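You operate a simulated robot arm through the tools that you are given. There is no shell and no other tool.

You are at the controls of a simulated two-armed robot. One attempt, no reset.

Task
Wipe up the spill on the island top with the cloth napkin and put it back.

Only the result counts: the job must be done as asked and must still hold three seconds after the hand-in. Knocking over, shifting, dropping, spilling or breaking anything else fails it. Flat cloth is picked up by pressing the open fingertips on it (5 to 10 N) and closing them slowly along it; thin cloth reads only 2 to 8 mm in the jaws.

Robot
Two 6-joint arms with two-finger parallel grippers on one trunk, on a base that moves. Base frame: it is fixed to the floor where the robot stands at the start and does not move with it; the origin is under the middle of the robot, x ahead of it, y to its left, z up. Units: cm, degrees, N and s.
The left shoulder is at the start at [8, 21.6, 159.7], the right one opposite. With the tool pointing down near the work surface each hand reaches from about 10 to 68 cm from the robot's upright axis, wherever it stands, measured 20 degrees to its own side. Places, roughly: cloth napkin [-150, -75, 100]. Payload 3.43 kg a hand.
The TCP of each hand is the grasp point between the finger pads, 3 cm short of the fingertips. In the tool frame z runs along the fingers and y along their closing line. The gripper opens to 9.4 cm. The fingers are 2.8 cm wide and 1 cm thick; the gripper's body (5 by 9.6 cm) begins 5.5 cm behind the TCP.
Orientation is that of the tool frame in the base frame, as [roll, pitch, yaw] about the fixed x, y, z axes, in that order (R = Rz(yaw) Ry(pitch) Rx(roll)). With the fingers straight down and closing along the base's y, the tool's x points along the base's -x, its y along +y and its z along -z.

Tools
- The arms move only by the tool send_rows. It takes "left_commands", "right_commands" or both (then of equal length, played together; a hand with none holds still); each is a list of rows, each an object of numbers (a shift or turn left out is 0, a gripper value left out holds the last): "hand": the finger opening in cm, from 0 to 9.4; "tx", "ty", "tz": the shift along the base's x, y, z in cm; "wx", "wy", "wz": the turn, a rotation vector about the base's x, y, z in degrees. In form: [{"hand": .., "tx": .., "ty": .., "tz": .., "wx": .., "wy": .., "wz": ..}, ...]. A call has 1 to 20 rows; each row shifts and turns the commanded pose from where the row before left it. A row lasts 0.2 s, in which the tool goes at most 5 cm and 8.6 degrees; a call with a longer step from one row to the next is refused whole, and so is a gripper value outside its range. Where a pose cannot be reached the arm comes as near as it can. A force on the tool above 40 N (or 10 N above the force at the start of the call, whichever is more), or a blocked arm, ends the call early, and 0.2 s more pass. The fingers move at their own pace (about 7.2 cm/s each) and stop on an object; they squeeze with about 37 N. The grip force told is the motor's: it shows also when the fingers shut on nothing. Time passes only in rows, and 0.2 s behind the last, so rows that do not move let the fingers close. It gives the time, the measured TCP pose, the force on the tool (base axes), the opening and the grip force at its end, in the units of the frame above (readings bear some noise), with the torque about the TCP (base axes, N m) and any sound that the robot's microphone picked up.
- Cameras (640 x 400 px; columns grow to the right, rows downward): "scene" is now at [11.02, -0.42, 175.81]; the picture's right is [-0.06, -1.00, 0.00], its down [-0.73, 0.04, -0.69] and it looks along [0.68, -0.04, -0.73] (base axes); focal length 275 px, centre (320, 200). "left" rides on the left gripper at [7.6, -1.4, -10.3] in its tool frame; the picture's right is [0.18, 0.98, 0.00], its down [-0.75, 0.14, -0.64] and it looks along [-0.63, 0.12, 0.77] (tool axes); focal length 243 px, centre (320, 200). "right" rides on the right gripper at [7.6, 1.4, -10.3] in its tool frame; the picture's right is [-0.18, 0.98, 0.00], its down [-0.75, -0.14, -0.64] and it looks along [-0.63, -0.12, 0.77] (tool axes); focal length 243 px, centre (320, 200). There is no depth. A picture from a camera that has moved, and an enlarged one, comes with that camera's place and axes in the base frame and with its lens.
- grab_frame(camera): a new picture of that camera. It takes no simulated time.
- lift_body(by): slides the trunk up (or, below 0, down) by that many cm; the arms and the scene camera ride with it, the base frame stays. It gives what a move gives, with no picture.
- base_move(legs): drives the robot by 1 to 6 legs, each [ahead, left, turn to the left] in cm, cm and degrees, along the robot's own axes; the way and the turn of a leg run together, so that a leg with both is an arc; at most 150 cm and 180 degrees a leg. The arms and the cameras ride along, it lands a little off, and it stops where it bumps. It gives what a move gives.
- pan_tilt(pan, tilt): turns the head with the scene camera to pan (to the left, within 86 degrees either way) and tilt (down, from -29 to 69), counted from straight ahead of the robot. It gives what a move gives.
- inspect(camera, box): a new picture of the part [left, top, right, bottom] of that camera's present view, enlarged. It takes no simulated time.
- job_done(): hands the job in; it is judged then, once.

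Places have to be worked out from the pictures, the camera data and where the tool is seen. Open the grippers and draw the arms clear of the work before you hand the job in, unless the task says otherwise.

The tools are called after "Request:" as name(argument=value, ...) on one line, values as JSON. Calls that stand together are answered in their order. send_rows: Moves the arms, as the interface text tells. Its arguments: {"type":"object","properties":{"left_commands":{"type":"array"},"right_commands":{"type":"array"}},"required":[]} The other tools are called the same way: lift_body (by) moves the trunk up or down; base_move (legs) drives the base; pan_tilt (pan, tilt) turns the head that bears the scene camera; grab_frame (camera) takes a picture; inspect (camera, box) takes an enlarged picture of a part of a camera's view; job_done () hands the job in.

At the start:

```text
t: 0.0
left_ee_pos: [61.11, 23.98, 109.11]
left_orientation: [180.0, 0.0, 179.9]
left_contact_force: [0.5, -0.4, -0.7]
left_ft_torque: [-0.02, 0.04, 0.0]
left_width: 9.39
left_gripper_force: 0.0
right_ee_pos: [41.12, -20.56, 102.04]
right_orientation: [-180.0, 0.0, 179.9]
right_contact_force: [-0.4, -0.3, 0.3]
right_ft_torque: [0.01, -0.01, 0.01]
right_width: 9.41
right_gripper_force: 0.0
trunk travel left (down, up): [-82.7, 1.3]
robot x, y, heading: [-0.15, -0.13, 0.0]
head pan, tilt (commanded): [-3.4, 46.7]
```

scene: 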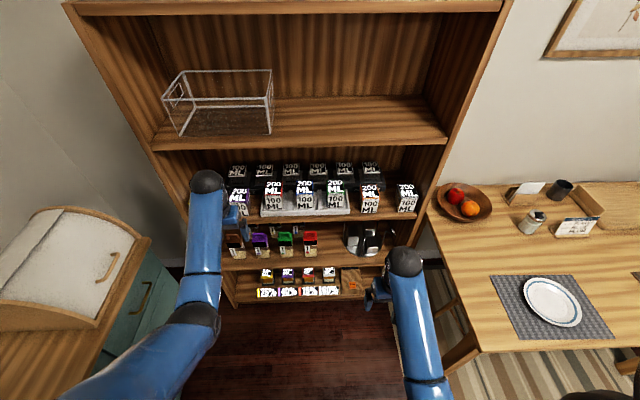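
right: 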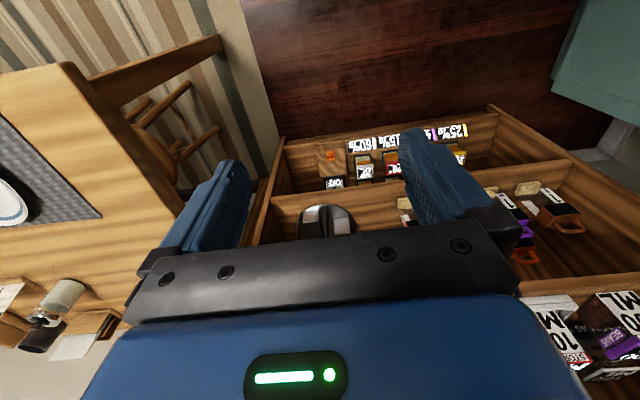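
left: 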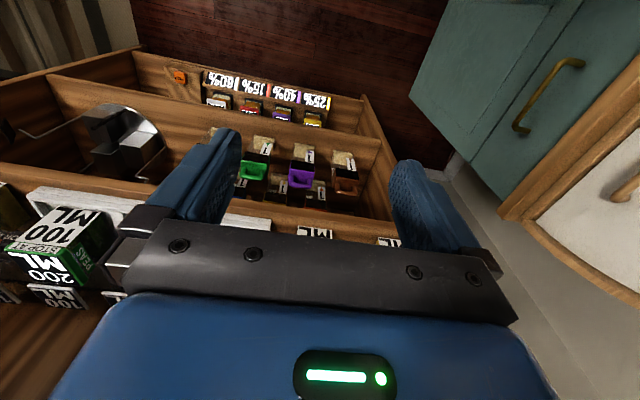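

The robot faces a shelf; the napkin and island are behind me to the right. I'll turn the head to look right first before driving.

Request:
pan_tilt(pan=-86, tilt=25)

Request:
grab_frame(camera="scene")

Request:
pan_tilt(pan=86, tilt=25)

Request:
grab_frame(camera="scene")

```text
t: 1.6
left_ee_pos: [61.12, 23.99, 109.24]
left_orientation: [-180.0, 0.0, -180.0]
left_contact_force: [-0.4, 0.4, 0.8]
left_ft_torque: [-0.04, -0.02, -0.01]
left_width: 9.4
left_gripper_force: 0.0
right_ee_pos: [41.16, -20.62, 101.99]
right_orientation: [180.0, 0.0, -180.0]
right_contact_force: [0.8, 0.1, 0.4]
right_ft_torque: [0.0, 0.0, -0.01]
right_width: 9.43
right_gripper_force: 0.1
trunk travel left (down, up): [-82.7, 1.3]
robot x, y, heading: [0.36, 0.11, 0.1]
head pan, tilt (commanded): [-85.9, 25.0]
```

```text
taken
camera scene: at [3.71, -9.14, 179.1], right [-1.0, -0.07, 0.0], down [-0.03, 0.42, -0.91], along [0.06, -0.9, -0.42], focal length 275 px, centre (320, 200)
```

scene: 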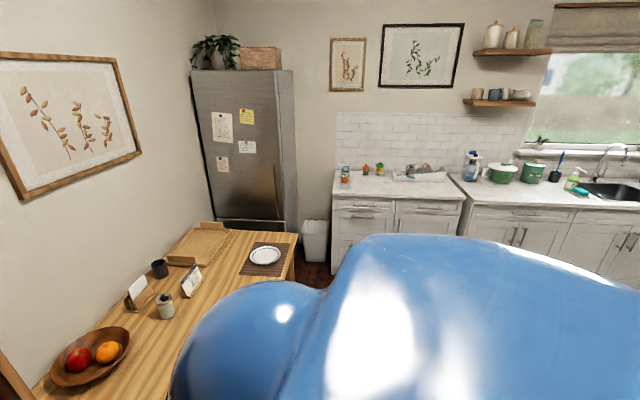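

```text
t: 4.2
left_ee_pos: [61.19, 24.03, 109.17]
left_orientation: [-180.0, 0.0, -180.0]
left_contact_force: [0.0, 0.1, 0.4]
left_ft_torque: [0.0, 0.01, 0.02]
left_width: 9.38
left_gripper_force: 0.0
right_ee_pos: [41.14, -20.52, 101.96]
right_orientation: [-180.0, 0.0, 180.0]
right_contact_force: [0.2, 0.5, 0.1]
right_ft_torque: [-0.03, 0.01, 0.0]
right_width: 9.38
right_gripper_force: 0.1
trunk travel left (down, up): [-82.7, 1.3]
robot x, y, heading: [-0.2, 0.25, -0.1]
head pan, tilt (commanded): [85.9, 25.0]
```

```text
taken
camera scene: at [3.71, 9.24, 179.11], right [1.0, -0.07, 0.0], down [-0.03, -0.42, -0.91], along [0.06, 0.9, -0.42], focal length 275 px, centre (320, 200)
```

scene: 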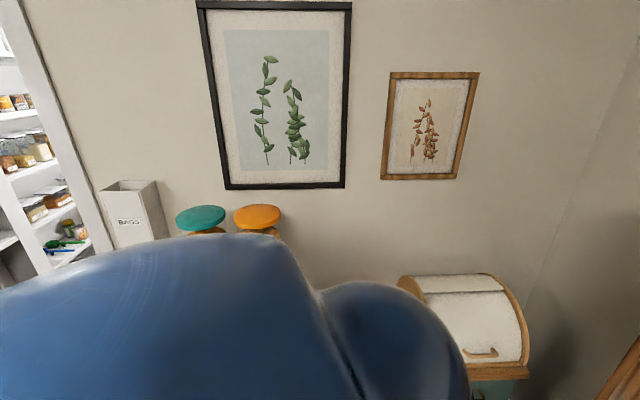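

The napkin isn't visible from either side; it's behind me. I'll draw the arms in so that turning is safe, before any driving.

Request:
send_rows(left_commands=[{"tx": -3}, {"tx": -4}, {"tx": -4}, {"tx": -4, "tz": 1}, {"tx": -4, "tz": 2}, {"tx": -4, "tz": 2}, {"tx": -4, "tz": 2}, {"tx": -3, "tz": 2}], right_commands=[{"tx": -1, "tz": 1}, {"tx": -1, "tz": 2}, {"tx": -1, "tz": 2}, {"tx": -1, "tz": 2}, {"tx": -2, "tz": 2}, {"tx": -2, "tz": 2}, {"tx": -2, "tz": 2}, {"tx": -1, "tz": 2}])

Request:
pan_tilt(pan=0, tilt=50)

Request:
grab_frame(camera="scene")

```text
t: 6.0
left_ee_pos: [33.78, 24.09, 103.11]
left_orientation: [180.0, 0.4, -179.9]
left_contact_force: [0.0, -0.6, 0.1]
left_ft_torque: [0.01, -0.03, 0.01]
left_width: 9.38
left_gripper_force: 0.2
left hand out of reach, approached as far as the arm can: row 1, 2, 3, 4, 5, 6, 7, 8
right_ee_pos: [29.32, -20.48, 103.97]
right_orientation: [-179.9, 0.5, -179.9]
right_contact_force: [0.0, -0.5, -0.2]
right_ft_torque: [0.03, 0.01, 0.01]
right_width: 9.39
right_gripper_force: 0.0
right hand out of reach, approached as far as the arm can: row 2, 3, 4, 5, 6, 7, 8
trunk travel left (down, up): [-82.7, 1.3]
robot x, y, heading: [0.18, -0.19, -0.0]
head pan, tilt (commanded): [85.9, 25.0]
```

```text
t: 7.6
left_ee_pos: [33.95, 24.08, 103.16]
left_orientation: [-179.9, 0.2, -179.9]
left_contact_force: [0.0, 0.5, 0.5]
left_ft_torque: [-0.01, -0.01, -0.02]
left_width: 9.4
left_gripper_force: 0.1
right_ee_pos: [29.65, -20.68, 103.99]
right_orientation: [180.0, 0.2, -179.9]
right_contact_force: [-0.2, -0.4, 0.8]
right_ft_torque: [-0.01, 0.02, 0.0]
right_width: 9.39
right_gripper_force: 0.1
trunk travel left (down, up): [-82.7, 1.3]
robot x, y, heading: [-0.2, -0.28, -0.2]
head pan, tilt (commanded): [0.0, 50.0]
```

```text
taken
camera scene: at [10.75, 0.05, 175.35], right [0.0, -1.0, 0.0], down [-0.77, 0.0, -0.64], along [0.64, 0.0, -0.77], focal length 275 px, centre (320, 200)
```

scene: 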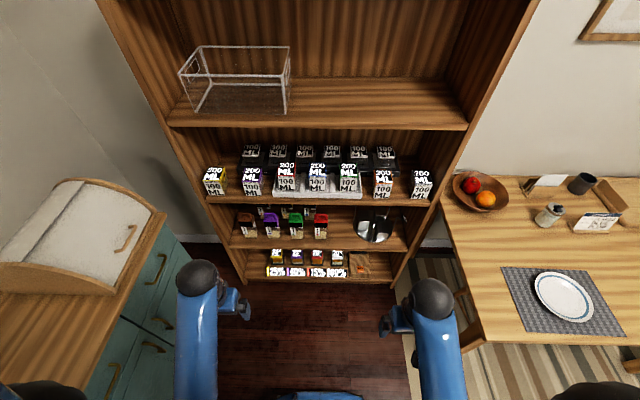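

The arms are in now, with the shelf front at about x 85, the table edge near y -46 and the cabinet edge near y 60, so there's room to turn in place. I turn right 90 degrees and look.

Request:
base_move(legs=[[0, 0, -90]])

Request:
pan_tilt(pan=-60, tilt=35)

Request:
grab_frame(camera="scene")

Request:
pan_tilt(pan=0, tilt=40)

Request:
grab_frame(camera="scene")

```text
t: 11.8
left_ee_pos: [24.33, -33.75, 103.15]
left_orientation: [-180.0, 0.3, 90.4]
left_contact_force: [-1.0, -0.8, -0.4]
left_ft_torque: [-0.01, 0.0, 0.04]
left_width: 9.38
left_gripper_force: 0.0
right_ee_pos: [-20.37, -29.66, 103.99]
right_orientation: [179.9, 0.4, 90.5]
right_contact_force: [0.4, 0.0, -0.4]
right_ft_torque: [0.02, -0.02, 0.04]
right_width: 9.42
right_gripper_force: 0.1
trunk travel left (down, up): [-82.7, 1.3]
robot x, y, heading: [0.38, 0.02, -89.5]
head pan, tilt (commanded): [0.0, 50.0]
```

```text
t: 13.1
left_ee_pos: [24.3, -33.65, 103.23]
left_orientation: [180.0, 0.3, 90.4]
left_contact_force: [-0.4, 0.0, 0.4]
left_ft_torque: [-0.02, -0.02, 0.01]
left_width: 9.4
left_gripper_force: 0.1
right_ee_pos: [-20.35, -29.71, 103.95]
right_orientation: [180.0, 0.3, 90.4]
right_contact_force: [-0.5, -0.5, -1.1]
right_ft_torque: [0.01, -0.01, -0.01]
right_width: 9.4
right_gripper_force: 0.1
trunk travel left (down, up): [-82.7, 1.3]
robot x, y, heading: [0.04, -0.16, -89.5]
head pan, tilt (commanded): [-60.0, 35.0]
```

```text
taken
camera scene: at [-7.55, -7.43, 177.53], right [-0.51, 0.86, 0.0], down [0.49, 0.29, -0.82], along [-0.71, -0.42, -0.57], focal length 275 px, centre (320, 200)
```

scene: 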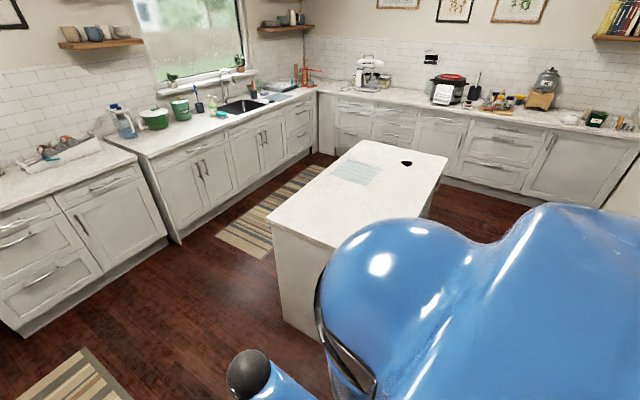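

```text
t: 14.4
left_ee_pos: [24.44, -33.66, 103.09]
left_orientation: [-180.0, 0.3, 90.3]
left_contact_force: [-0.4, -0.5, 0.2]
left_ft_torque: [-0.01, 0.0, -0.04]
left_width: 9.39
left_gripper_force: 0.1
right_ee_pos: [-20.32, -29.7, 104.01]
right_orientation: [179.9, 0.3, 90.4]
right_contact_force: [-0.2, 1.1, 0.5]
right_ft_torque: [0.0, 0.01, -0.03]
right_width: 9.4
right_gripper_force: 0.1
trunk travel left (down, up): [-82.7, 1.3]
robot x, y, heading: [-0.12, 0.44, -89.4]
head pan, tilt (commanded): [0.0, 40.0]
```

```text
taken
camera scene: at [0.1, -11.47, 176.77], right [-1.0, -0.01, 0.0], down [0.0, 0.64, -0.77], along [0.01, -0.77, -0.64], focal length 275 px, centre (320, 200)
```

scene: 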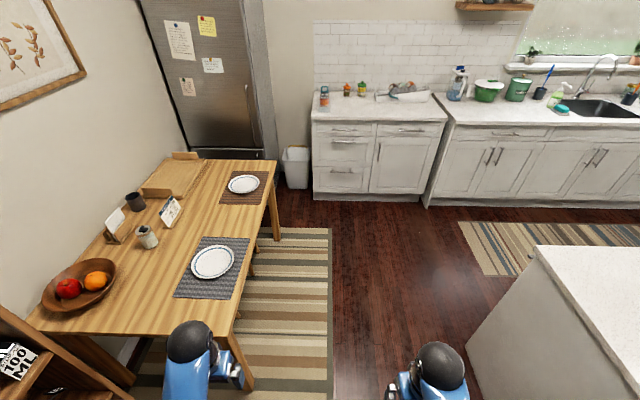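

The island is behind-right with a greenish flat napkin near [-140,-65] and a dark spot near [-165,-40]. I pan back and zoom in on both.

Request:
pan_tilt(pan=-70, tilt=30)

Request:
grab_frame(camera="scene")

Request:
inspect(camera="scene", box=[200, 100, 440, 250])

```text
t: 15.8
left_ee_pos: [24.35, -33.69, 103.01]
left_orientation: [180.0, 0.4, 90.5]
left_contact_force: [0.1, 0.2, 0.2]
left_ft_torque: [-0.03, 0.04, 0.01]
left_width: 9.39
left_gripper_force: 0.0
right_ee_pos: [-20.36, -29.68, 103.97]
right_orientation: [179.9, 0.3, 90.4]
right_contact_force: [-0.2, -0.2, -0.3]
right_ft_torque: [0.01, 0.03, 0.01]
right_width: 9.43
right_gripper_force: 0.0
trunk travel left (down, up): [-82.7, 1.3]
robot x, y, heading: [-0.0, -0.25, -89.4]
head pan, tilt (commanded): [-70.0, 30.0]
```

```text
taken
camera scene: at [-8.44, -6.12, 178.31], right [-0.35, 0.94, 0.0], down [0.47, 0.17, -0.87], along [-0.81, -0.3, -0.5], focal length 275 px, centre (320, 200)
```

scene: 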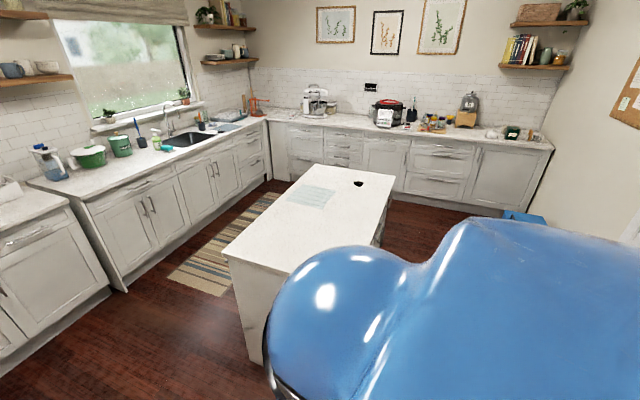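

```text
2.67 times, centred on (320, 175) of scene
camera zoom: at [-8.44, -6.12, 178.31], right [-0.35, 0.94, 0.0], down [0.47, 0.17, -0.87], along [-0.81, -0.3, -0.5], focal length 734 px, centre (320, 267)
```

zoom: 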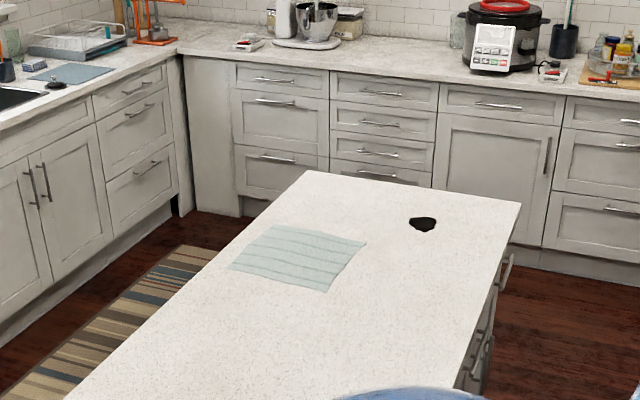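

The napkin is about 24 cm square around [-140,-60] and the dark spill is near [-163,-37] (assuming z≈100). The approach side at +y is hidden by my shoulder, so I turn another 90° to face along -x and look.

Request:
base_move(legs=[[0, 0, -90]])

Request:
pan_tilt(pan=0, tilt=35)

Request:
grab_frame(camera="scene")

Request:
pan_tilt(pan=-50, tilt=40)

Request:
grab_frame(camera="scene")

```text
t: 20.0
left_ee_pos: [-33.77, -24.18, 103.12]
left_orientation: [180.0, 0.2, 0.1]
left_contact_force: [0.2, -0.1, 0.3]
left_ft_torque: [0.02, 0.0, 0.02]
left_width: 9.39
left_gripper_force: 0.0
right_ee_pos: [-29.64, 20.44, 103.95]
right_orientation: [-180.0, 0.4, 0.2]
right_contact_force: [-0.6, 0.6, 0.1]
right_ft_torque: [-0.01, 0.01, -0.02]
right_width: 9.4
right_gripper_force: 0.1
trunk travel left (down, up): [-82.7, 1.3]
robot x, y, heading: [-0.24, -0.19, -179.8]
head pan, tilt (commanded): [-70.0, 30.0]
```

```text
t: 21.4
left_ee_pos: [-33.83, -24.16, 103.09]
left_orientation: [-180.0, 0.2, 0.1]
left_contact_force: [0.1, 0.0, -0.1]
left_ft_torque: [-0.02, 0.02, -0.04]
left_width: 9.38
left_gripper_force: 0.1
right_ee_pos: [-29.55, 20.5, 104.03]
right_orientation: [180.0, 0.2, 0.2]
right_contact_force: [0.4, 0.0, 0.6]
right_ft_torque: [0.01, 0.03, 0.01]
right_width: 9.39
right_gripper_force: 0.1
trunk travel left (down, up): [-82.7, 1.3]
robot x, y, heading: [-0.32, -0.28, -179.7]
head pan, tilt (commanded): [0.0, 35.0]
```

```text
taken
camera scene: at [-11.81, 0.0, 177.53], right [0.0, 1.0, 0.0], down [0.57, 0.0, -0.82], along [-0.82, 0.0, -0.57], focal length 275 px, centre (320, 200)
```

scene: 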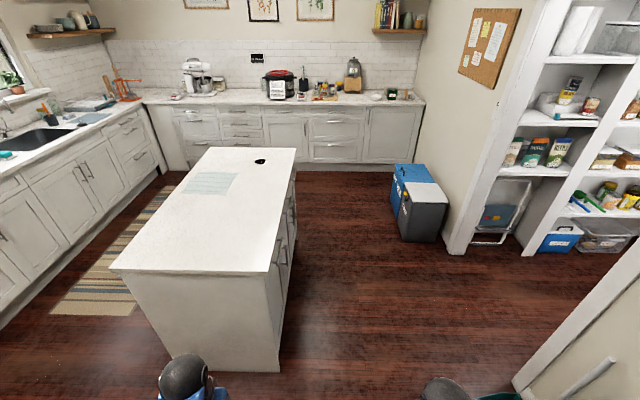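

```text
t: 22.6
left_ee_pos: [-33.74, -24.26, 103.2]
left_orientation: [-180.0, 0.1, 0.1]
left_contact_force: [-0.7, 0.1, -0.4]
left_ft_torque: [-0.02, 0.0, -0.01]
left_width: 9.39
left_gripper_force: 0.1
right_ee_pos: [-29.55, 20.42, 103.94]
right_orientation: [-180.0, 0.2, 0.1]
right_contact_force: [0.7, 0.5, 0.2]
right_ft_torque: [0.01, -0.01, 0.01]
right_width: 9.41
right_gripper_force: 0.1
trunk travel left (down, up): [-82.7, 1.3]
robot x, y, heading: [-0.46, -0.19, -180.0]
head pan, tilt (commanded): [-50.0, 40.0]
```

```text
taken
camera scene: at [-8.5, 6.53, 176.77], right [0.76, 0.65, 0.0], down [0.42, -0.49, -0.77], along [-0.5, 0.58, -0.64], focal length 275 px, centre (320, 200)
```

scene: 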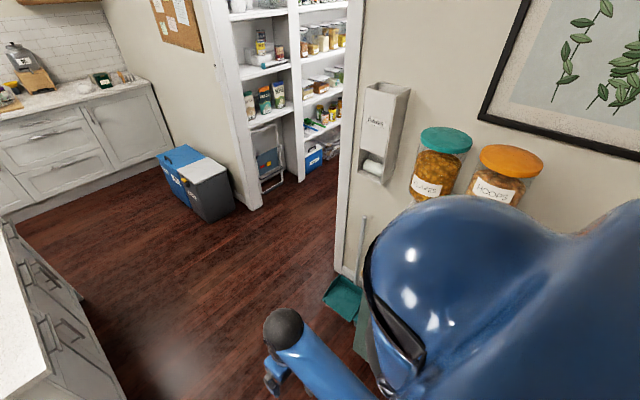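

The island top works out to about z 91 (front corner top vs floor), so napkin ≈[-154,-66] and spill ≈[-181,-41]; the -y side of the island gives the best reach to both. I tilt down to see my base footprint before planning the drive.

Request:
pan_tilt(pan=0, tilt=69)

Request:
grab_frame(camera="scene")

Request:
pan_tilt(pan=80, tilt=45)

Request:
grab_frame(camera="scene")

```text
t: 23.8
left_ee_pos: [-33.85, -24.3, 103.26]
left_orientation: [179.9, 0.4, 0.2]
left_contact_force: [0.0, -0.1, -1.2]
left_ft_torque: [0.0, 0.01, 0.0]
left_width: 9.37
left_gripper_force: 0.0
right_ee_pos: [-29.65, 20.38, 104.03]
right_orientation: [179.9, 0.3, 0.2]
right_contact_force: [-1.0, 0.5, 0.0]
right_ft_torque: [-0.02, -0.03, -0.03]
right_width: 9.4
right_gripper_force: 0.1
trunk travel left (down, up): [-82.7, 1.3]
robot x, y, heading: [0.04, -0.16, -180.1]
head pan, tilt (commanded): [0.0, 68.8]
```

```text
taken
camera scene: at [-8.6, 0.01, 173.16], right [0.0, 1.0, 0.0], down [0.93, 0.0, -0.36], along [-0.36, 0.0, -0.93], focal length 275 px, centre (320, 200)
```

scene: 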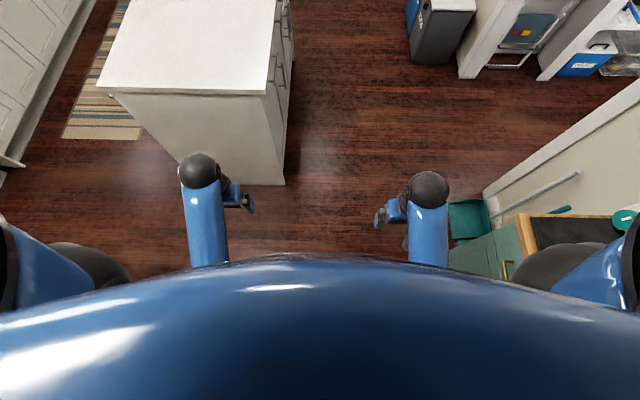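

```text
t: 25.3
left_ee_pos: [-33.88, -24.35, 103.15]
left_orientation: [179.9, 0.3, 0.2]
left_contact_force: [-0.1, -0.4, -0.7]
left_ft_torque: [-0.04, 0.03, 0.0]
left_width: 9.39
left_gripper_force: 0.1
right_ee_pos: [-29.62, 20.46, 104.16]
right_orientation: [-180.0, 0.3, 0.2]
right_contact_force: [0.3, 0.0, -0.7]
right_ft_torque: [-0.01, 0.04, 0.01]
right_width: 9.41
right_gripper_force: 0.0
trunk travel left (down, up): [-82.7, 1.3]
robot x, y, heading: [0.27, -0.24, -179.7]
head pan, tilt (commanded): [80.0, 45.0]
```

```text
taken
camera scene: at [-4.39, -7.98, 176.05], right [-0.99, 0.17, 0.0], down [0.12, 0.7, -0.71], along [-0.12, -0.7, -0.71], focal length 275 px, centre (320, 200)
```

scene: 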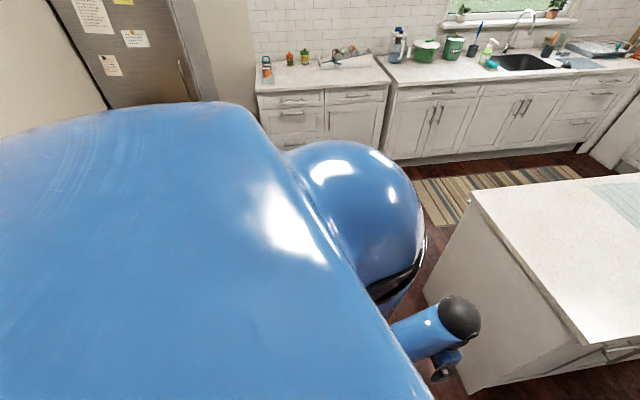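

The base path looks clear: I'll go 27 cm ahead, then sidestep left (toward -y) between table and island, staying facing -x.

Request:
base_move(legs=[[25, 0, 0], [0, 138, 0]])

Request:
pan_tilt(pan=-15, tilt=40)

Request:
grab_frame(camera="scene")

```text
t: 33.6
left_ee_pos: [-59.33, -161.7, 103.14]
left_orientation: [179.9, 0.2, -0.5]
left_contact_force: [-0.5, -0.5, -0.3]
left_ft_torque: [-0.01, -0.04, 0.0]
left_width: 9.4
left_gripper_force: 0.1
right_ee_pos: [-54.68, -117.01, 104.01]
right_orientation: [180.0, 0.4, -0.5]
right_contact_force: [0.2, 0.2, -0.5]
right_ft_torque: [0.0, 0.04, 0.01]
right_width: 9.4
right_gripper_force: 0.1
trunk travel left (down, up): [-82.7, 1.3]
robot x, y, heading: [-25.34, -137.96, 179.6]
head pan, tilt (commanded): [80.0, 45.0]
```

```text
t: 35.3
left_ee_pos: [-59.39, -161.71, 103.19]
left_orientation: [180.0, 0.3, -0.4]
left_contact_force: [0.3, 0.3, 0.4]
left_ft_torque: [0.0, -0.03, -0.04]
left_width: 9.44
left_gripper_force: 0.1
right_ee_pos: [-54.48, -117.1, 104.03]
right_orientation: [-179.9, 0.4, -0.5]
right_contact_force: [0.5, -1.1, 0.4]
right_ft_torque: [0.01, 0.01, -0.04]
right_width: 9.41
right_gripper_force: 0.0
trunk travel left (down, up): [-82.7, 1.3]
robot x, y, heading: [-25.69, -137.6, 179.3]
head pan, tilt (commanded): [-15.0, 40.0]
```

```text
taken
camera scene: at [-36.44, -135.6, 176.77], right [0.27, 0.96, 0.0], down [0.62, -0.17, -0.77], along [-0.74, 0.2, -0.64], focal length 275 px, centre (320, 200)
```

scene: 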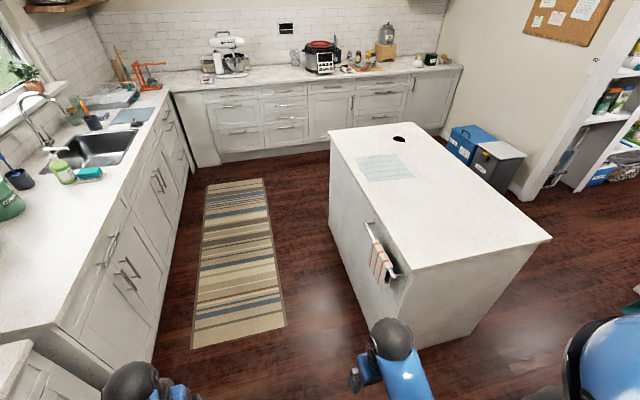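

Triangulation from the two views gives the top at z≈90, napkin centre ≈[-154,-66], spill ≈[-183,-41]; a towel hangs on a bar on this side near x -100, which I stay clear of. I drive along the aisle to x≈-176 and turn to face the island diagonally.

Request:
base_move(legs=[[150, 0, 0], [0, 0, -45]])

Request:
pan_tilt(pan=-40, tilt=50)

Request:
grab_frame(camera="scene")

Request:
grab_frame(camera="right")

```text
t: 44.8
left_ee_pos: [-215.56, -128.54, 103.1]
left_orientation: [179.9, 0.3, -45.9]
left_contact_force: [0.1, 0.1, 0.2]
left_ft_torque: [0.01, 0.01, 0.0]
left_width: 9.37
left_gripper_force: 0.1
right_ee_pos: [-180.4, -100.51, 104.0]
right_orientation: [180.0, 0.3, -45.9]
right_contact_force: [0.6, -0.3, 0.0]
right_ft_torque: [0.06, 0.0, 0.02]
right_width: 9.4
right_gripper_force: 0.1
trunk travel left (down, up): [-82.7, 1.3]
robot x, y, heading: [-174.34, -136.39, 134.3]
head pan, tilt (commanded): [-15.0, 40.0]
```

```text
t: 45.7
left_ee_pos: [-215.59, -128.41, 103.12]
left_orientation: [180.0, 0.2, -45.9]
left_contact_force: [0.0, 0.2, 0.5]
left_ft_torque: [-0.01, -0.03, -0.04]
left_width: 9.42
left_gripper_force: 0.1
right_ee_pos: [-180.39, -100.4, 103.91]
right_orientation: [179.9, 0.3, -45.9]
right_contact_force: [0.3, 0.2, -0.4]
right_ft_torque: [-0.02, 0.01, 0.02]
right_width: 9.41
right_gripper_force: 0.2
trunk travel left (down, up): [-82.7, 1.3]
robot x, y, heading: [-174.56, -136.01, 134.1]
head pan, tilt (commanded): [-40.0, 50.0]
```

```text
taken
camera scene: at [-177.27, -126.1, 175.36], right [1.0, 0.07, 0.0], down [0.06, -0.76, -0.64], along [-0.05, 0.64, -0.77], focal length 275 px, centre (320, 200)
```

scene: 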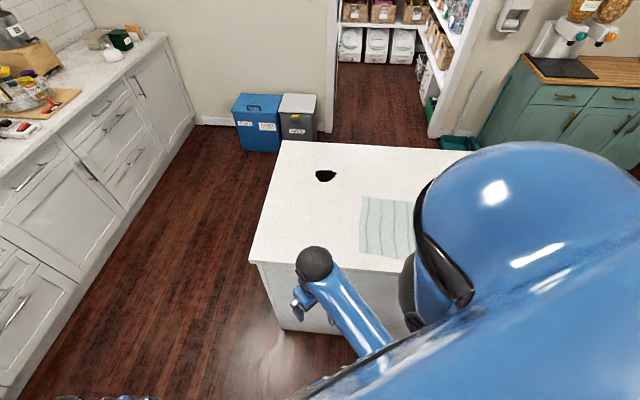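

```text
taken
camera right: at [-176.13, -106.9, 114.25], right [-0.83, -0.55, 0.0], down [-0.42, 0.64, 0.65], along [-0.36, 0.54, -0.76], focal length 243 px, centre (320, 200)
```

right: 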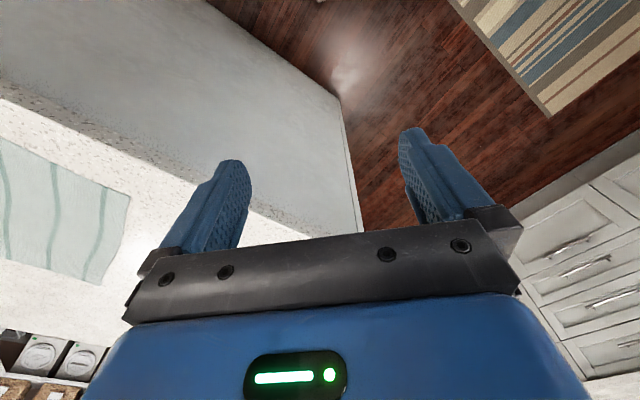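

From here the spill is at ≈[-181,-42] and the napkin's left edge runs along x≈-166 from y -53 to -79, island front edge at y≈-84. I edge closer diagonally, watching for contact.

Request:
base_move(legs=[[12, -5, 0]])

Request:
grab_frame(camera="scene")

```text
t: 47.0
left_ee_pos: [-220.1, -116.84, 103.3]
left_orientation: [-179.9, 0.3, -45.8]
left_contact_force: [-0.6, -1.2, 0.2]
left_ft_torque: [0.05, 0.0, -0.04]
left_width: 9.42
left_gripper_force: 0.0
right_ee_pos: [-184.93, -88.9, 104.06]
right_orientation: [-179.9, 0.5, -45.8]
right_contact_force: [0.3, 0.0, 0.1]
right_ft_torque: [-0.01, 0.03, 0.03]
right_width: 9.4
right_gripper_force: 0.1
trunk travel left (down, up): [-82.7, 1.3]
robot x, y, heading: [-179.52, -123.77, 134.1]
head pan, tilt (commanded): [-40.0, 50.0]
```

```text
taken
camera scene: at [-181.72, -114.73, 175.4], right [1.0, 0.07, 0.0], down [0.05, -0.76, -0.65], along [-0.05, 0.64, -0.76], focal length 275 px, centre (320, 200)
```

scene: 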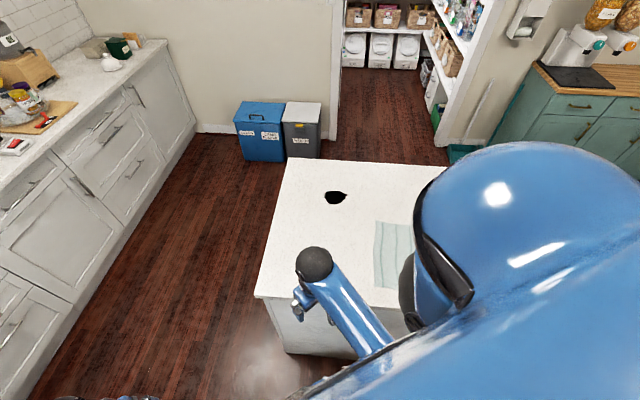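

The spill resolves to ≈[-181,-41]. I test the right arm's reach toward it, with fingertips about 7 cm above the top.

Request:
send_rows(right_commands=[{"ty": 2, "tz": -1}, {"ty": 4, "tz": -2}, {"ty": 4}, {"ty": 4}, {"ty": 4}, {"ty": 4}, {"ty": 4}, {"ty": 4}, {"ty": 4}, {"ty": 4}, {"ty": 4}, {"ty": 4}])

Request:
grab_frame(camera="scene")

Request:
grab_frame(camera="right")

```text
t: 49.5
left_ee_pos: [-220.32, -116.46, 102.98]
left_orientation: [179.9, 0.1, -45.9]
left_contact_force: [-0.6, -0.3, -0.5]
left_ft_torque: [-0.03, -0.02, 0.01]
left_width: 9.4
left_gripper_force: 0.1
right_ee_pos: [-185.11, -42.83, 100.62]
right_orientation: [179.8, 0.1, -45.8]
right_contact_force: [0.4, -2.1, -1.9]
right_ft_torque: [0.11, 0.06, 0.01]
right_width: 9.41
right_gripper_force: 0.1
right hand out of reach, approached as far as the arm can: row 12
trunk travel left (down, up): [-82.7, 1.3]
robot x, y, heading: [-179.51, -124.08, 134.3]
head pan, tilt (commanded): [-40.0, 50.0]
```

```text
taken
camera scene: at [-182.02, -113.94, 175.3], right [1.0, 0.07, 0.0], down [0.06, -0.76, -0.64], along [-0.05, 0.64, -0.77], focal length 275 px, centre (320, 200)
```

scene: 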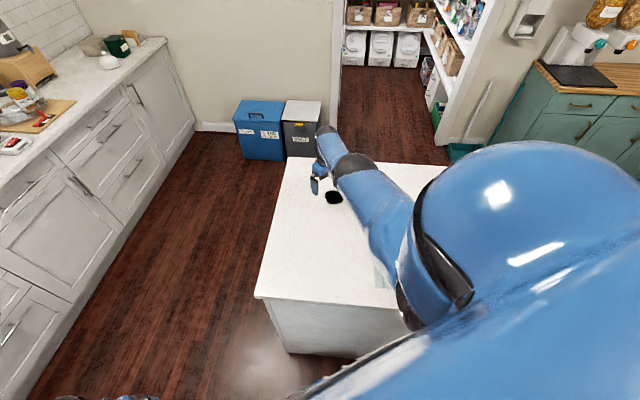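

```text
taken
camera right: at [-180.7, -49.23, 110.96], right [-0.83, -0.55, 0.0], down [-0.42, 0.64, 0.64], along [-0.36, 0.53, -0.77], focal length 243 px, centre (320, 200)
```

right: 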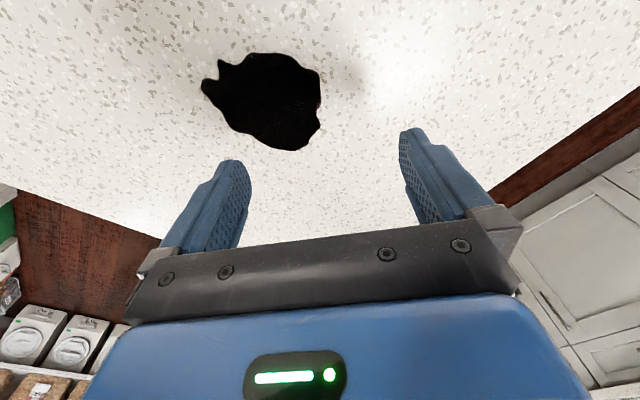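

Reach works at about 62 cm from the shoulder; the wrist camera shows the spill spans x -185…-176, y -45…-37. I need a few centimetres more, so I edge the base 4 cm closer to the island.

Request:
base_move(legs=[[2.9, -2.8, 0]])

```text
t: 50.4
left_ee_pos: [-220.17, -113.4, 103.28]
left_orientation: [-179.7, 0.6, -45.8]
left_contact_force: [0.4, -0.2, 0.1]
left_ft_torque: [0.08, -0.02, 0.01]
left_width: 9.39
left_gripper_force: 0.0
right_ee_pos: [-185.05, -39.56, 101.76]
right_orientation: [-179.7, 0.5, -45.8]
right_contact_force: [-0.6, -1.8, 0.5]
right_ft_torque: [0.07, 0.03, 0.0]
right_width: 9.39
right_gripper_force: 0.0
trunk travel left (down, up): [-82.7, 1.3]
robot x, y, heading: [-179.03, -119.97, 134.3]
head pan, tilt (commanded): [-40.0, 50.0]
```

No bump and the base is now at y≈-120. I creep another 3 cm closer.

Request:
base_move(legs=[[2.2, -2.1, 0]])

Request:
grab_frame(camera="right")

Request:
grab_frame(camera="left")

```text
t: 51.3
left_ee_pos: [-220.19, -110.43, 103.17]
left_orientation: [-179.6, 0.5, -45.9]
left_contact_force: [-0.3, 0.2, -0.8]
left_ft_torque: [0.03, -0.01, -0.03]
left_width: 9.38
left_gripper_force: 0.0
right_ee_pos: [-185.15, -36.69, 101.77]
right_orientation: [-179.7, 0.6, -45.8]
right_contact_force: [0.9, -0.4, 0.4]
right_ft_torque: [0.09, -0.02, -0.01]
right_width: 9.39
right_gripper_force: 0.2
trunk travel left (down, up): [-82.7, 1.3]
robot x, y, heading: [-178.83, -116.99, 133.9]
head pan, tilt (commanded): [-40.0, 50.0]
```

```text
taken
camera right: at [-180.85, -43.19, 111.94], right [-0.83, -0.55, 0.0], down [-0.42, 0.63, 0.65], along [-0.36, 0.54, -0.76], focal length 243 px, centre (320, 200)
```

right: 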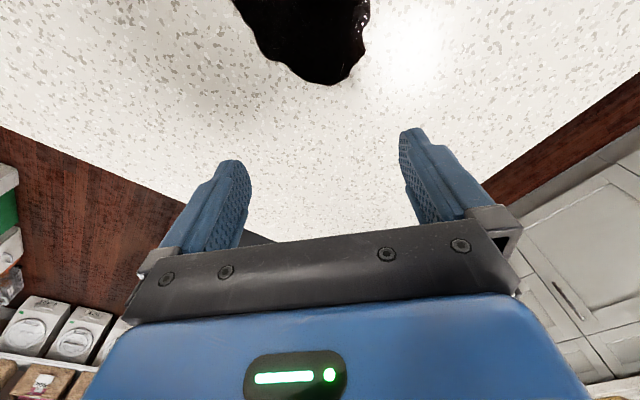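

```text
taken
camera left: at [-213.96, -115.0, 113.33], right [-0.58, -0.82, -0.01], down [-0.63, 0.44, 0.65], along [-0.53, 0.38, -0.76], focal length 243 px, centre (320, 200)
```

left: 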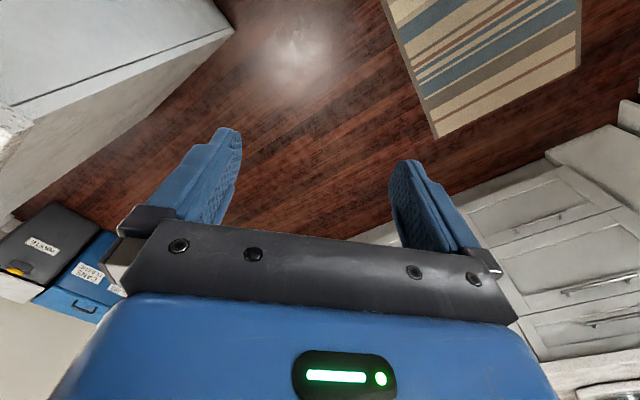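

The base sits at y≈-117 with no bump, and the hand reaches past the spill. Now I move the right hand above the napkin centre at about [-154,-66].

Request:
send_rows(right_commands=[{"tx": 2, "ty": -2}, {"tx": 3, "ty": -3}, {"tx": 3.2, "ty": -3}, {"tx": 3.2, "ty": -3}, {"tx": 3.2, "ty": -3}, {"tx": 3.2, "ty": -3}, {"tx": 3.2, "ty": -3}, {"tx": 3.2, "ty": -3}, {"tx": 3, "ty": -3}, {"tx": 3, "ty": -3}, {"tx": 0.8, "ty": -0.3}, {}])

Request:
grab_frame(camera="right")

Request:
grab_frame(camera="scene")

```text
t: 53.9
left_ee_pos: [-220.33, -109.61, 103.1]
left_orientation: [179.8, 0.1, -45.8]
left_contact_force: [0.2, -0.2, 0.1]
left_ft_torque: [0.03, 0.02, 0.02]
left_width: 9.4
left_gripper_force: 0.0
right_ee_pos: [-154.26, -65.12, 100.96]
right_orientation: [-179.9, 0.2, -45.7]
right_contact_force: [0.4, 0.8, -0.4]
right_ft_torque: [-0.02, -0.02, 0.0]
right_width: 9.4
right_gripper_force: 0.0
trunk travel left (down, up): [-82.7, 1.3]
robot x, y, heading: [-179.05, -117.19, 134.4]
head pan, tilt (commanded): [-40.0, 50.0]
```

```text
taken
camera right: at [-149.83, -71.62, 111.25], right [-0.83, -0.55, 0.0], down [-0.42, 0.64, 0.64], along [-0.36, 0.54, -0.76], focal length 243 px, centre (320, 200)
```

right: 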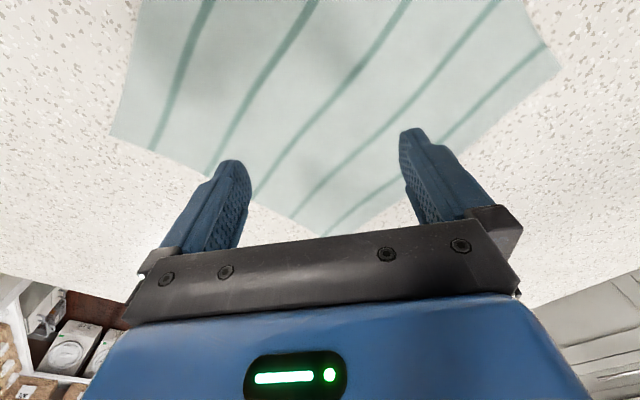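

```text
taken
camera scene: at [-182.01, -107.16, 175.35], right [1.0, 0.07, 0.0], down [0.06, -0.76, -0.64], along [-0.05, 0.64, -0.77], focal length 275 px, centre (320, 200)
```

scene: 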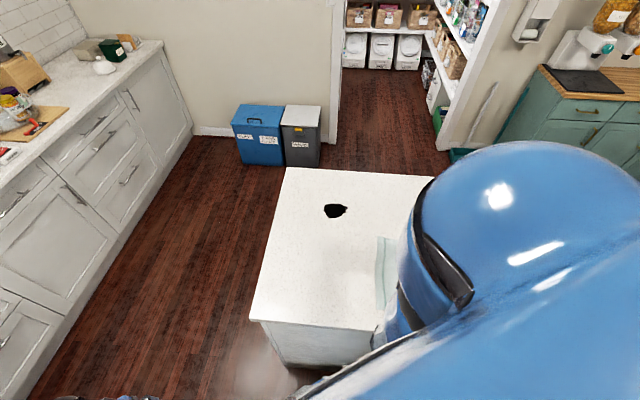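

The napkin corners triangulate to about [-163.5,-52], [-139.5,-53], [-168,-78], so its centre is ≈[-154,-66], right under the hand. I set the fingers to 5 cm and descend to just above the cloth.

Request:
send_rows(right_commands=[{"hand": 5, "tz": -1}, {"tz": -1.5}, {"tz": -1.5}, {"tz": -1, "ty": -0.5}, {"tz": -0.5}, {}])

Request:
grab_frame(camera="right")

```text
t: 55.3
left_ee_pos: [-220.28, -109.7, 103.24]
left_orientation: [-180.0, 0.2, -45.8]
left_contact_force: [-0.8, -0.5, -0.3]
left_ft_torque: [0.01, 0.01, 0.0]
left_width: 9.4
left_gripper_force: 0.0
right_ee_pos: [-154.15, -65.71, 95.45]
right_orientation: [180.0, 0.2, -45.8]
right_contact_force: [0.2, 0.2, 0.2]
right_ft_torque: [-0.03, -0.01, 0.01]
right_width: 5.01
right_gripper_force: 0.1
trunk travel left (down, up): [-82.7, 1.3]
robot x, y, heading: [-179.31, -116.97, 134.1]
head pan, tilt (commanded): [-40.0, 50.0]
```

```text
taken
camera right: at [-149.82, -72.08, 105.78], right [-0.83, -0.55, 0.0], down [-0.42, 0.64, 0.65], along [-0.36, 0.54, -0.76], focal length 243 px, centre (320, 200)
```

right: 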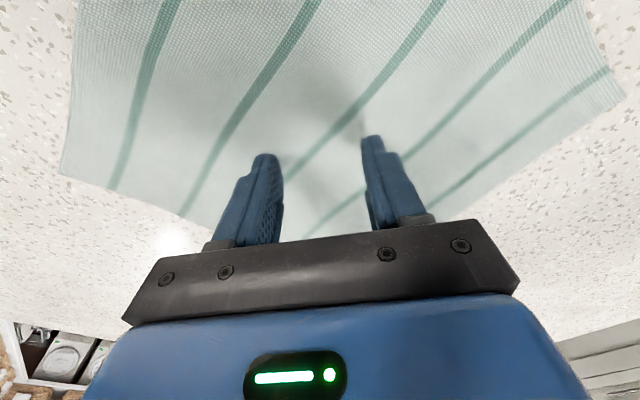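

Fingertips are about 2 cm above the cloth. I lower in small steps to find contact.

Request:
send_rows(right_commands=[{"tz": -0.5}, {"tz": -0.4}, {"tz": -0.3}, {"tz": -0.3}, {}])

```text
t: 56.5
left_ee_pos: [-220.27, -109.69, 103.12]
left_orientation: [-180.0, 0.2, -45.8]
left_contact_force: [0.1, -0.1, 0.1]
left_ft_torque: [0.01, 0.0, -0.02]
left_width: 9.4
left_gripper_force: 0.1
right_ee_pos: [-154.17, -65.68, 94.09]
right_orientation: [-179.9, 0.2, -45.9]
right_contact_force: [-0.2, 0.9, 7.9]
right_ft_torque: [-0.14, 0.11, -0.02]
right_width: 5.01
right_gripper_force: 0.1
trunk travel left (down, up): [-82.7, 1.3]
robot x, y, heading: [-179.17, -117.28, 134.2]
head pan, tilt (commanded): [-40.0, 50.0]
```

Contact at TCP z 94.1 with 7.9 N, right in the wanted range. Now I close the fingers slowly along the cloth.

Request:
send_rows(right_commands=[{"hand": 4.6}, {"hand": 4.2}, {"hand": 3.8}, {"hand": 3.4}, {"hand": 3.0}, {"hand": 2.6}, {"hand": 2.2}])

Request:
grab_frame(camera="right")

```text
t: 58.1
left_ee_pos: [-220.22, -109.8, 103.11]
left_orientation: [-179.9, 0.2, -45.8]
left_contact_force: [0.3, 0.3, -0.4]
left_ft_torque: [0.0, 0.01, 0.03]
left_width: 9.39
left_gripper_force: 0.1
right_ee_pos: [-154.18, -65.81, 94.05]
right_orientation: [-179.9, 0.3, -45.8]
right_contact_force: [0.5, -0.9, 10.5]
right_ft_torque: [-0.07, -0.05, -0.01]
right_width: 2.1
right_gripper_force: 0.1
trunk travel left (down, up): [-82.7, 1.3]
robot x, y, heading: [-179.32, -117.24, 134.2]
head pan, tilt (commanded): [-40.0, 50.0]
```

```text
taken
camera right: at [-149.86, -72.19, 104.38], right [-0.83, -0.55, 0.0], down [-0.42, 0.64, 0.65], along [-0.36, 0.54, -0.76], focal length 243 px, centre (320, 200)
```

right: 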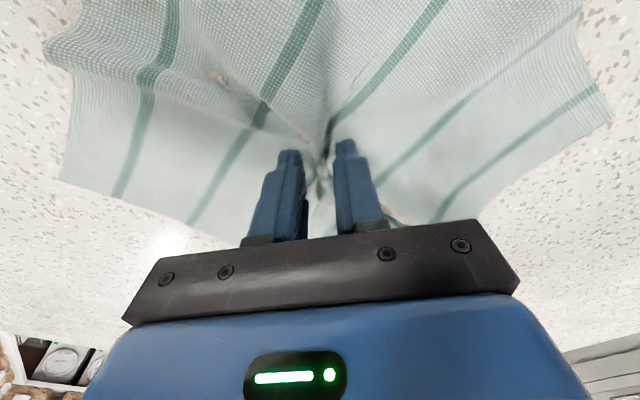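

The cloth is bunching into a ridge between the fingers. I ease off slightly and finish closing.

Request:
send_rows(right_commands=[{"hand": 1.8, "tz": 0.05}, {"hand": 1.4}, {"hand": 1.0}, {"hand": 0.7}, {"hand": 0.4}, {"hand": 0.2}, {"hand": 0.0}, {"hand": 0.0}, {"hand": 0.0}])

Request:
grab_frame(camera="right")

```text
t: 60.1
left_ee_pos: [-220.24, -109.71, 103.18]
left_orientation: [-179.9, 0.1, -45.8]
left_contact_force: [0.6, 0.2, 0.2]
left_ft_torque: [-0.02, 0.03, 0.0]
left_width: 9.39
left_gripper_force: 0.2
right_ee_pos: [-154.25, -65.71, 94.12]
right_orientation: [180.0, 0.2, -45.8]
right_contact_force: [-0.2, -0.7, 4.8]
right_ft_torque: [-0.06, 0.01, 0.0]
right_width: 0.18
right_gripper_force: 36.6
trunk travel left (down, up): [-82.7, 1.3]
robot x, y, heading: [-179.54, -117.05, 134.0]
head pan, tilt (commanded): [-40.0, 50.0]
```

```text
taken
camera right: at [-149.86, -72.16, 104.39], right [-0.83, -0.55, 0.0], down [-0.42, 0.64, 0.65], along [-0.36, 0.54, -0.76], focal length 243 px, centre (320, 200)
```

right: 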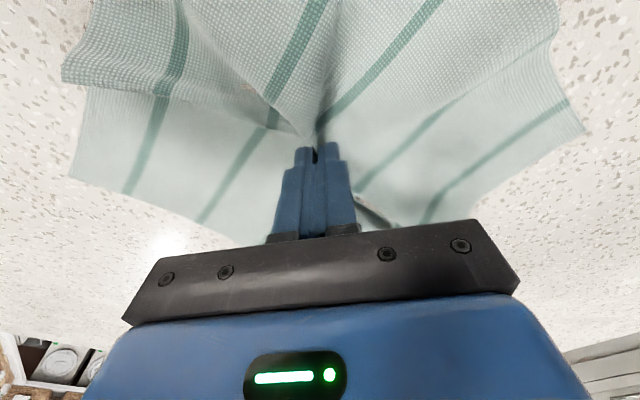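

Opening reads 1.8 mm with the ridge in the jaws, so the cloth seems held. I lift gently to check.

Request:
send_rows(right_commands=[{"tz": 0.5}, {"tz": 1}, {"tz": 1.5}, {"tz": 1.5}, {}])

Request:
grab_frame(camera="right")

Request:
grab_frame(camera="scene")

```text
t: 61.3
left_ee_pos: [-220.2, -109.6, 103.14]
left_orientation: [180.0, 0.1, -45.8]
left_contact_force: [0.9, -0.6, -0.8]
left_ft_torque: [-0.01, -0.02, -0.03]
left_width: 9.38
left_gripper_force: 0.0
right_ee_pos: [-154.15, -65.66, 98.71]
right_orientation: [-179.9, 0.2, -45.8]
right_contact_force: [-1.1, -0.2, -0.2]
right_ft_torque: [0.02, 0.02, -0.06]
right_width: 0.18
right_gripper_force: 36.4
trunk travel left (down, up): [-82.7, 1.3]
robot x, y, heading: [-179.83, -117.27, 134.2]
head pan, tilt (commanded): [-40.0, 50.0]
```

```text
taken
camera right: at [-149.83, -72.12, 108.88], right [-0.83, -0.55, 0.0], down [-0.42, 0.64, 0.65], along [-0.36, 0.54, -0.76], focal length 243 px, centre (320, 200)
```

right: 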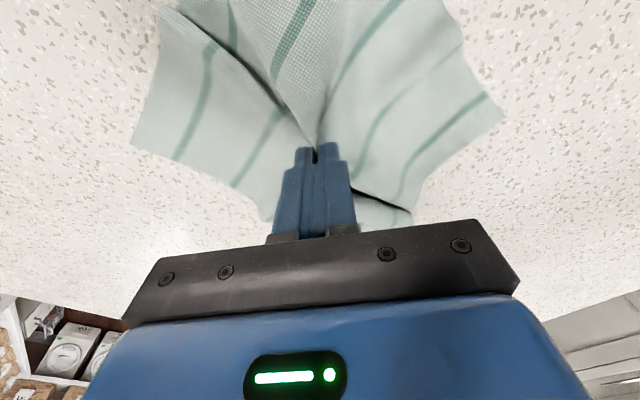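

```text
taken
camera scene: at [-181.99, -107.23, 175.35], right [1.0, 0.07, 0.0], down [0.06, -0.76, -0.64], along [-0.05, 0.64, -0.77], focal length 275 px, centre (320, 200)
```

scene: 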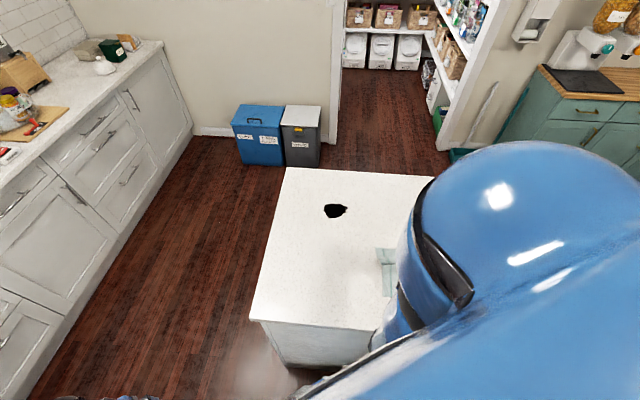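

The napkin hangs as a tent from the fingers. I raise it a little more and carry it over to above the spill.

Request:
send_rows(right_commands=[{"tz": 1.5}, {"tz": 1.5, "tx": -1, "ty": 1}, {"tx": -2, "ty": 1.8}, {"tx": -2.7, "ty": 2.4}, {"tx": -2.7, "ty": 2.4}, {"tx": -2.7, "ty": 2.4}, {"tx": -2.7, "ty": 2.4}, {"tx": -2.7, "ty": 2.4}, {"tx": -2.7, "ty": 2.4}, {"tx": -2.7, "ty": 2.4}, {"tx": -2.7, "ty": 2.4}, {"tx": -1.4, "ty": 1.4}, {}])

Request:
grab_frame(camera="right")

Request:
grab_frame(camera="scene")

```text
t: 64.1
left_ee_pos: [-220.22, -109.73, 103.15]
left_orientation: [180.0, 0.2, -45.9]
left_contact_force: [0.4, -0.5, 1.3]
left_ft_torque: [0.0, 0.0, -0.01]
left_width: 9.44
left_gripper_force: 0.0
right_ee_pos: [-180.03, -42.34, 101.48]
right_orientation: [-180.0, 0.2, -45.8]
right_contact_force: [0.2, -0.1, -0.2]
right_ft_torque: [0.01, -0.02, -0.01]
right_width: 0.19
right_gripper_force: 36.5
trunk travel left (down, up): [-82.7, 1.3]
robot x, y, heading: [-179.46, -117.69, 134.3]
head pan, tilt (commanded): [-40.0, 50.0]
```

```text
taken
camera right: at [-175.84, -48.77, 111.83], right [-0.83, -0.55, 0.0], down [-0.42, 0.64, 0.65], along [-0.36, 0.54, -0.76], focal length 243 px, centre (320, 200)
```

right: 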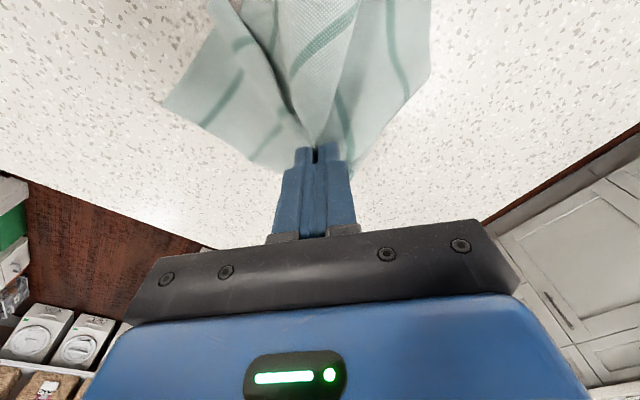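

```text
taken
camera scene: at [-181.96, -107.26, 175.36], right [1.0, 0.07, 0.0], down [0.06, -0.76, -0.64], along [-0.05, 0.64, -0.77], focal length 275 px, centre (320, 200)
```

scene: 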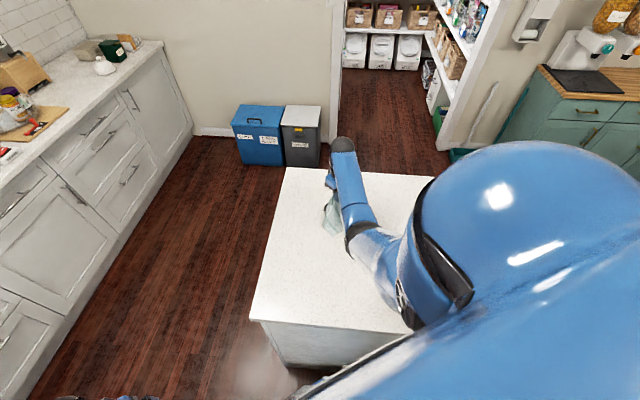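

The cloth now covers the spill from above. I lower the trunk 6 cm to gain reach near the surface, which also brings the cloth down close to the top.

Request:
lift_body(by=-6)

Request:
grab_frame(camera="right")

```text
t: 65.1
left_ee_pos: [-220.32, -109.67, 97.06]
left_orientation: [-179.9, 0.2, -45.8]
left_contact_force: [0.5, -0.2, -0.3]
left_ft_torque: [0.0, -0.03, 0.0]
left_width: 9.4
left_gripper_force: 0.1
right_ee_pos: [-180.09, -42.29, 95.58]
right_orientation: [179.9, 0.2, -45.8]
right_contact_force: [-0.4, -0.4, -0.2]
right_ft_torque: [0.01, -0.01, 0.0]
right_width: 0.18
right_gripper_force: 37.3
trunk travel left (down, up): [-76.7, 7.3]
robot x, y, heading: [-179.26, -117.46, 134.0]
head pan, tilt (commanded): [-40.0, 50.0]
```

```text
taken
camera right: at [-175.85, -48.77, 105.83], right [-0.83, -0.55, 0.0], down [-0.42, 0.64, 0.65], along [-0.36, 0.54, -0.76], focal length 243 px, centre (320, 200)
```

right: 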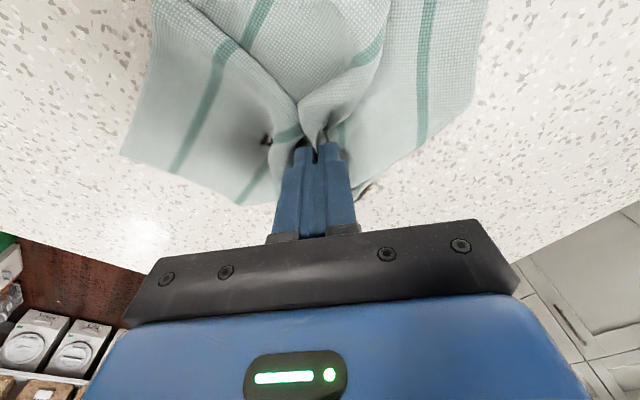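

The cloth is bunched under the fingertips over the spill. I press down in small steps.

Request:
send_rows(right_commands=[{"tz": -0.5}, {"tz": -0.4}, {"tz": -0.3}, {"tz": -0.2}, {}])

```text
t: 66.3
left_ee_pos: [-220.19, -109.79, 97.15]
left_orientation: [-180.0, 0.2, -45.8]
left_contact_force: [0.1, 0.1, 0.0]
left_ft_torque: [-0.05, 0.01, -0.02]
left_width: 9.4
left_gripper_force: 0.0
right_ee_pos: [-180.23, -42.31, 94.34]
right_orientation: [-179.8, 0.4, -45.8]
right_contact_force: [-0.8, -0.1, 6.4]
right_ft_torque: [-0.02, -0.01, -0.01]
right_width: 0.21
right_gripper_force: 37.4
trunk travel left (down, up): [-76.7, 7.3]
robot x, y, heading: [-179.35, -116.99, 134.1]
head pan, tilt (commanded): [-40.0, 50.0]
```

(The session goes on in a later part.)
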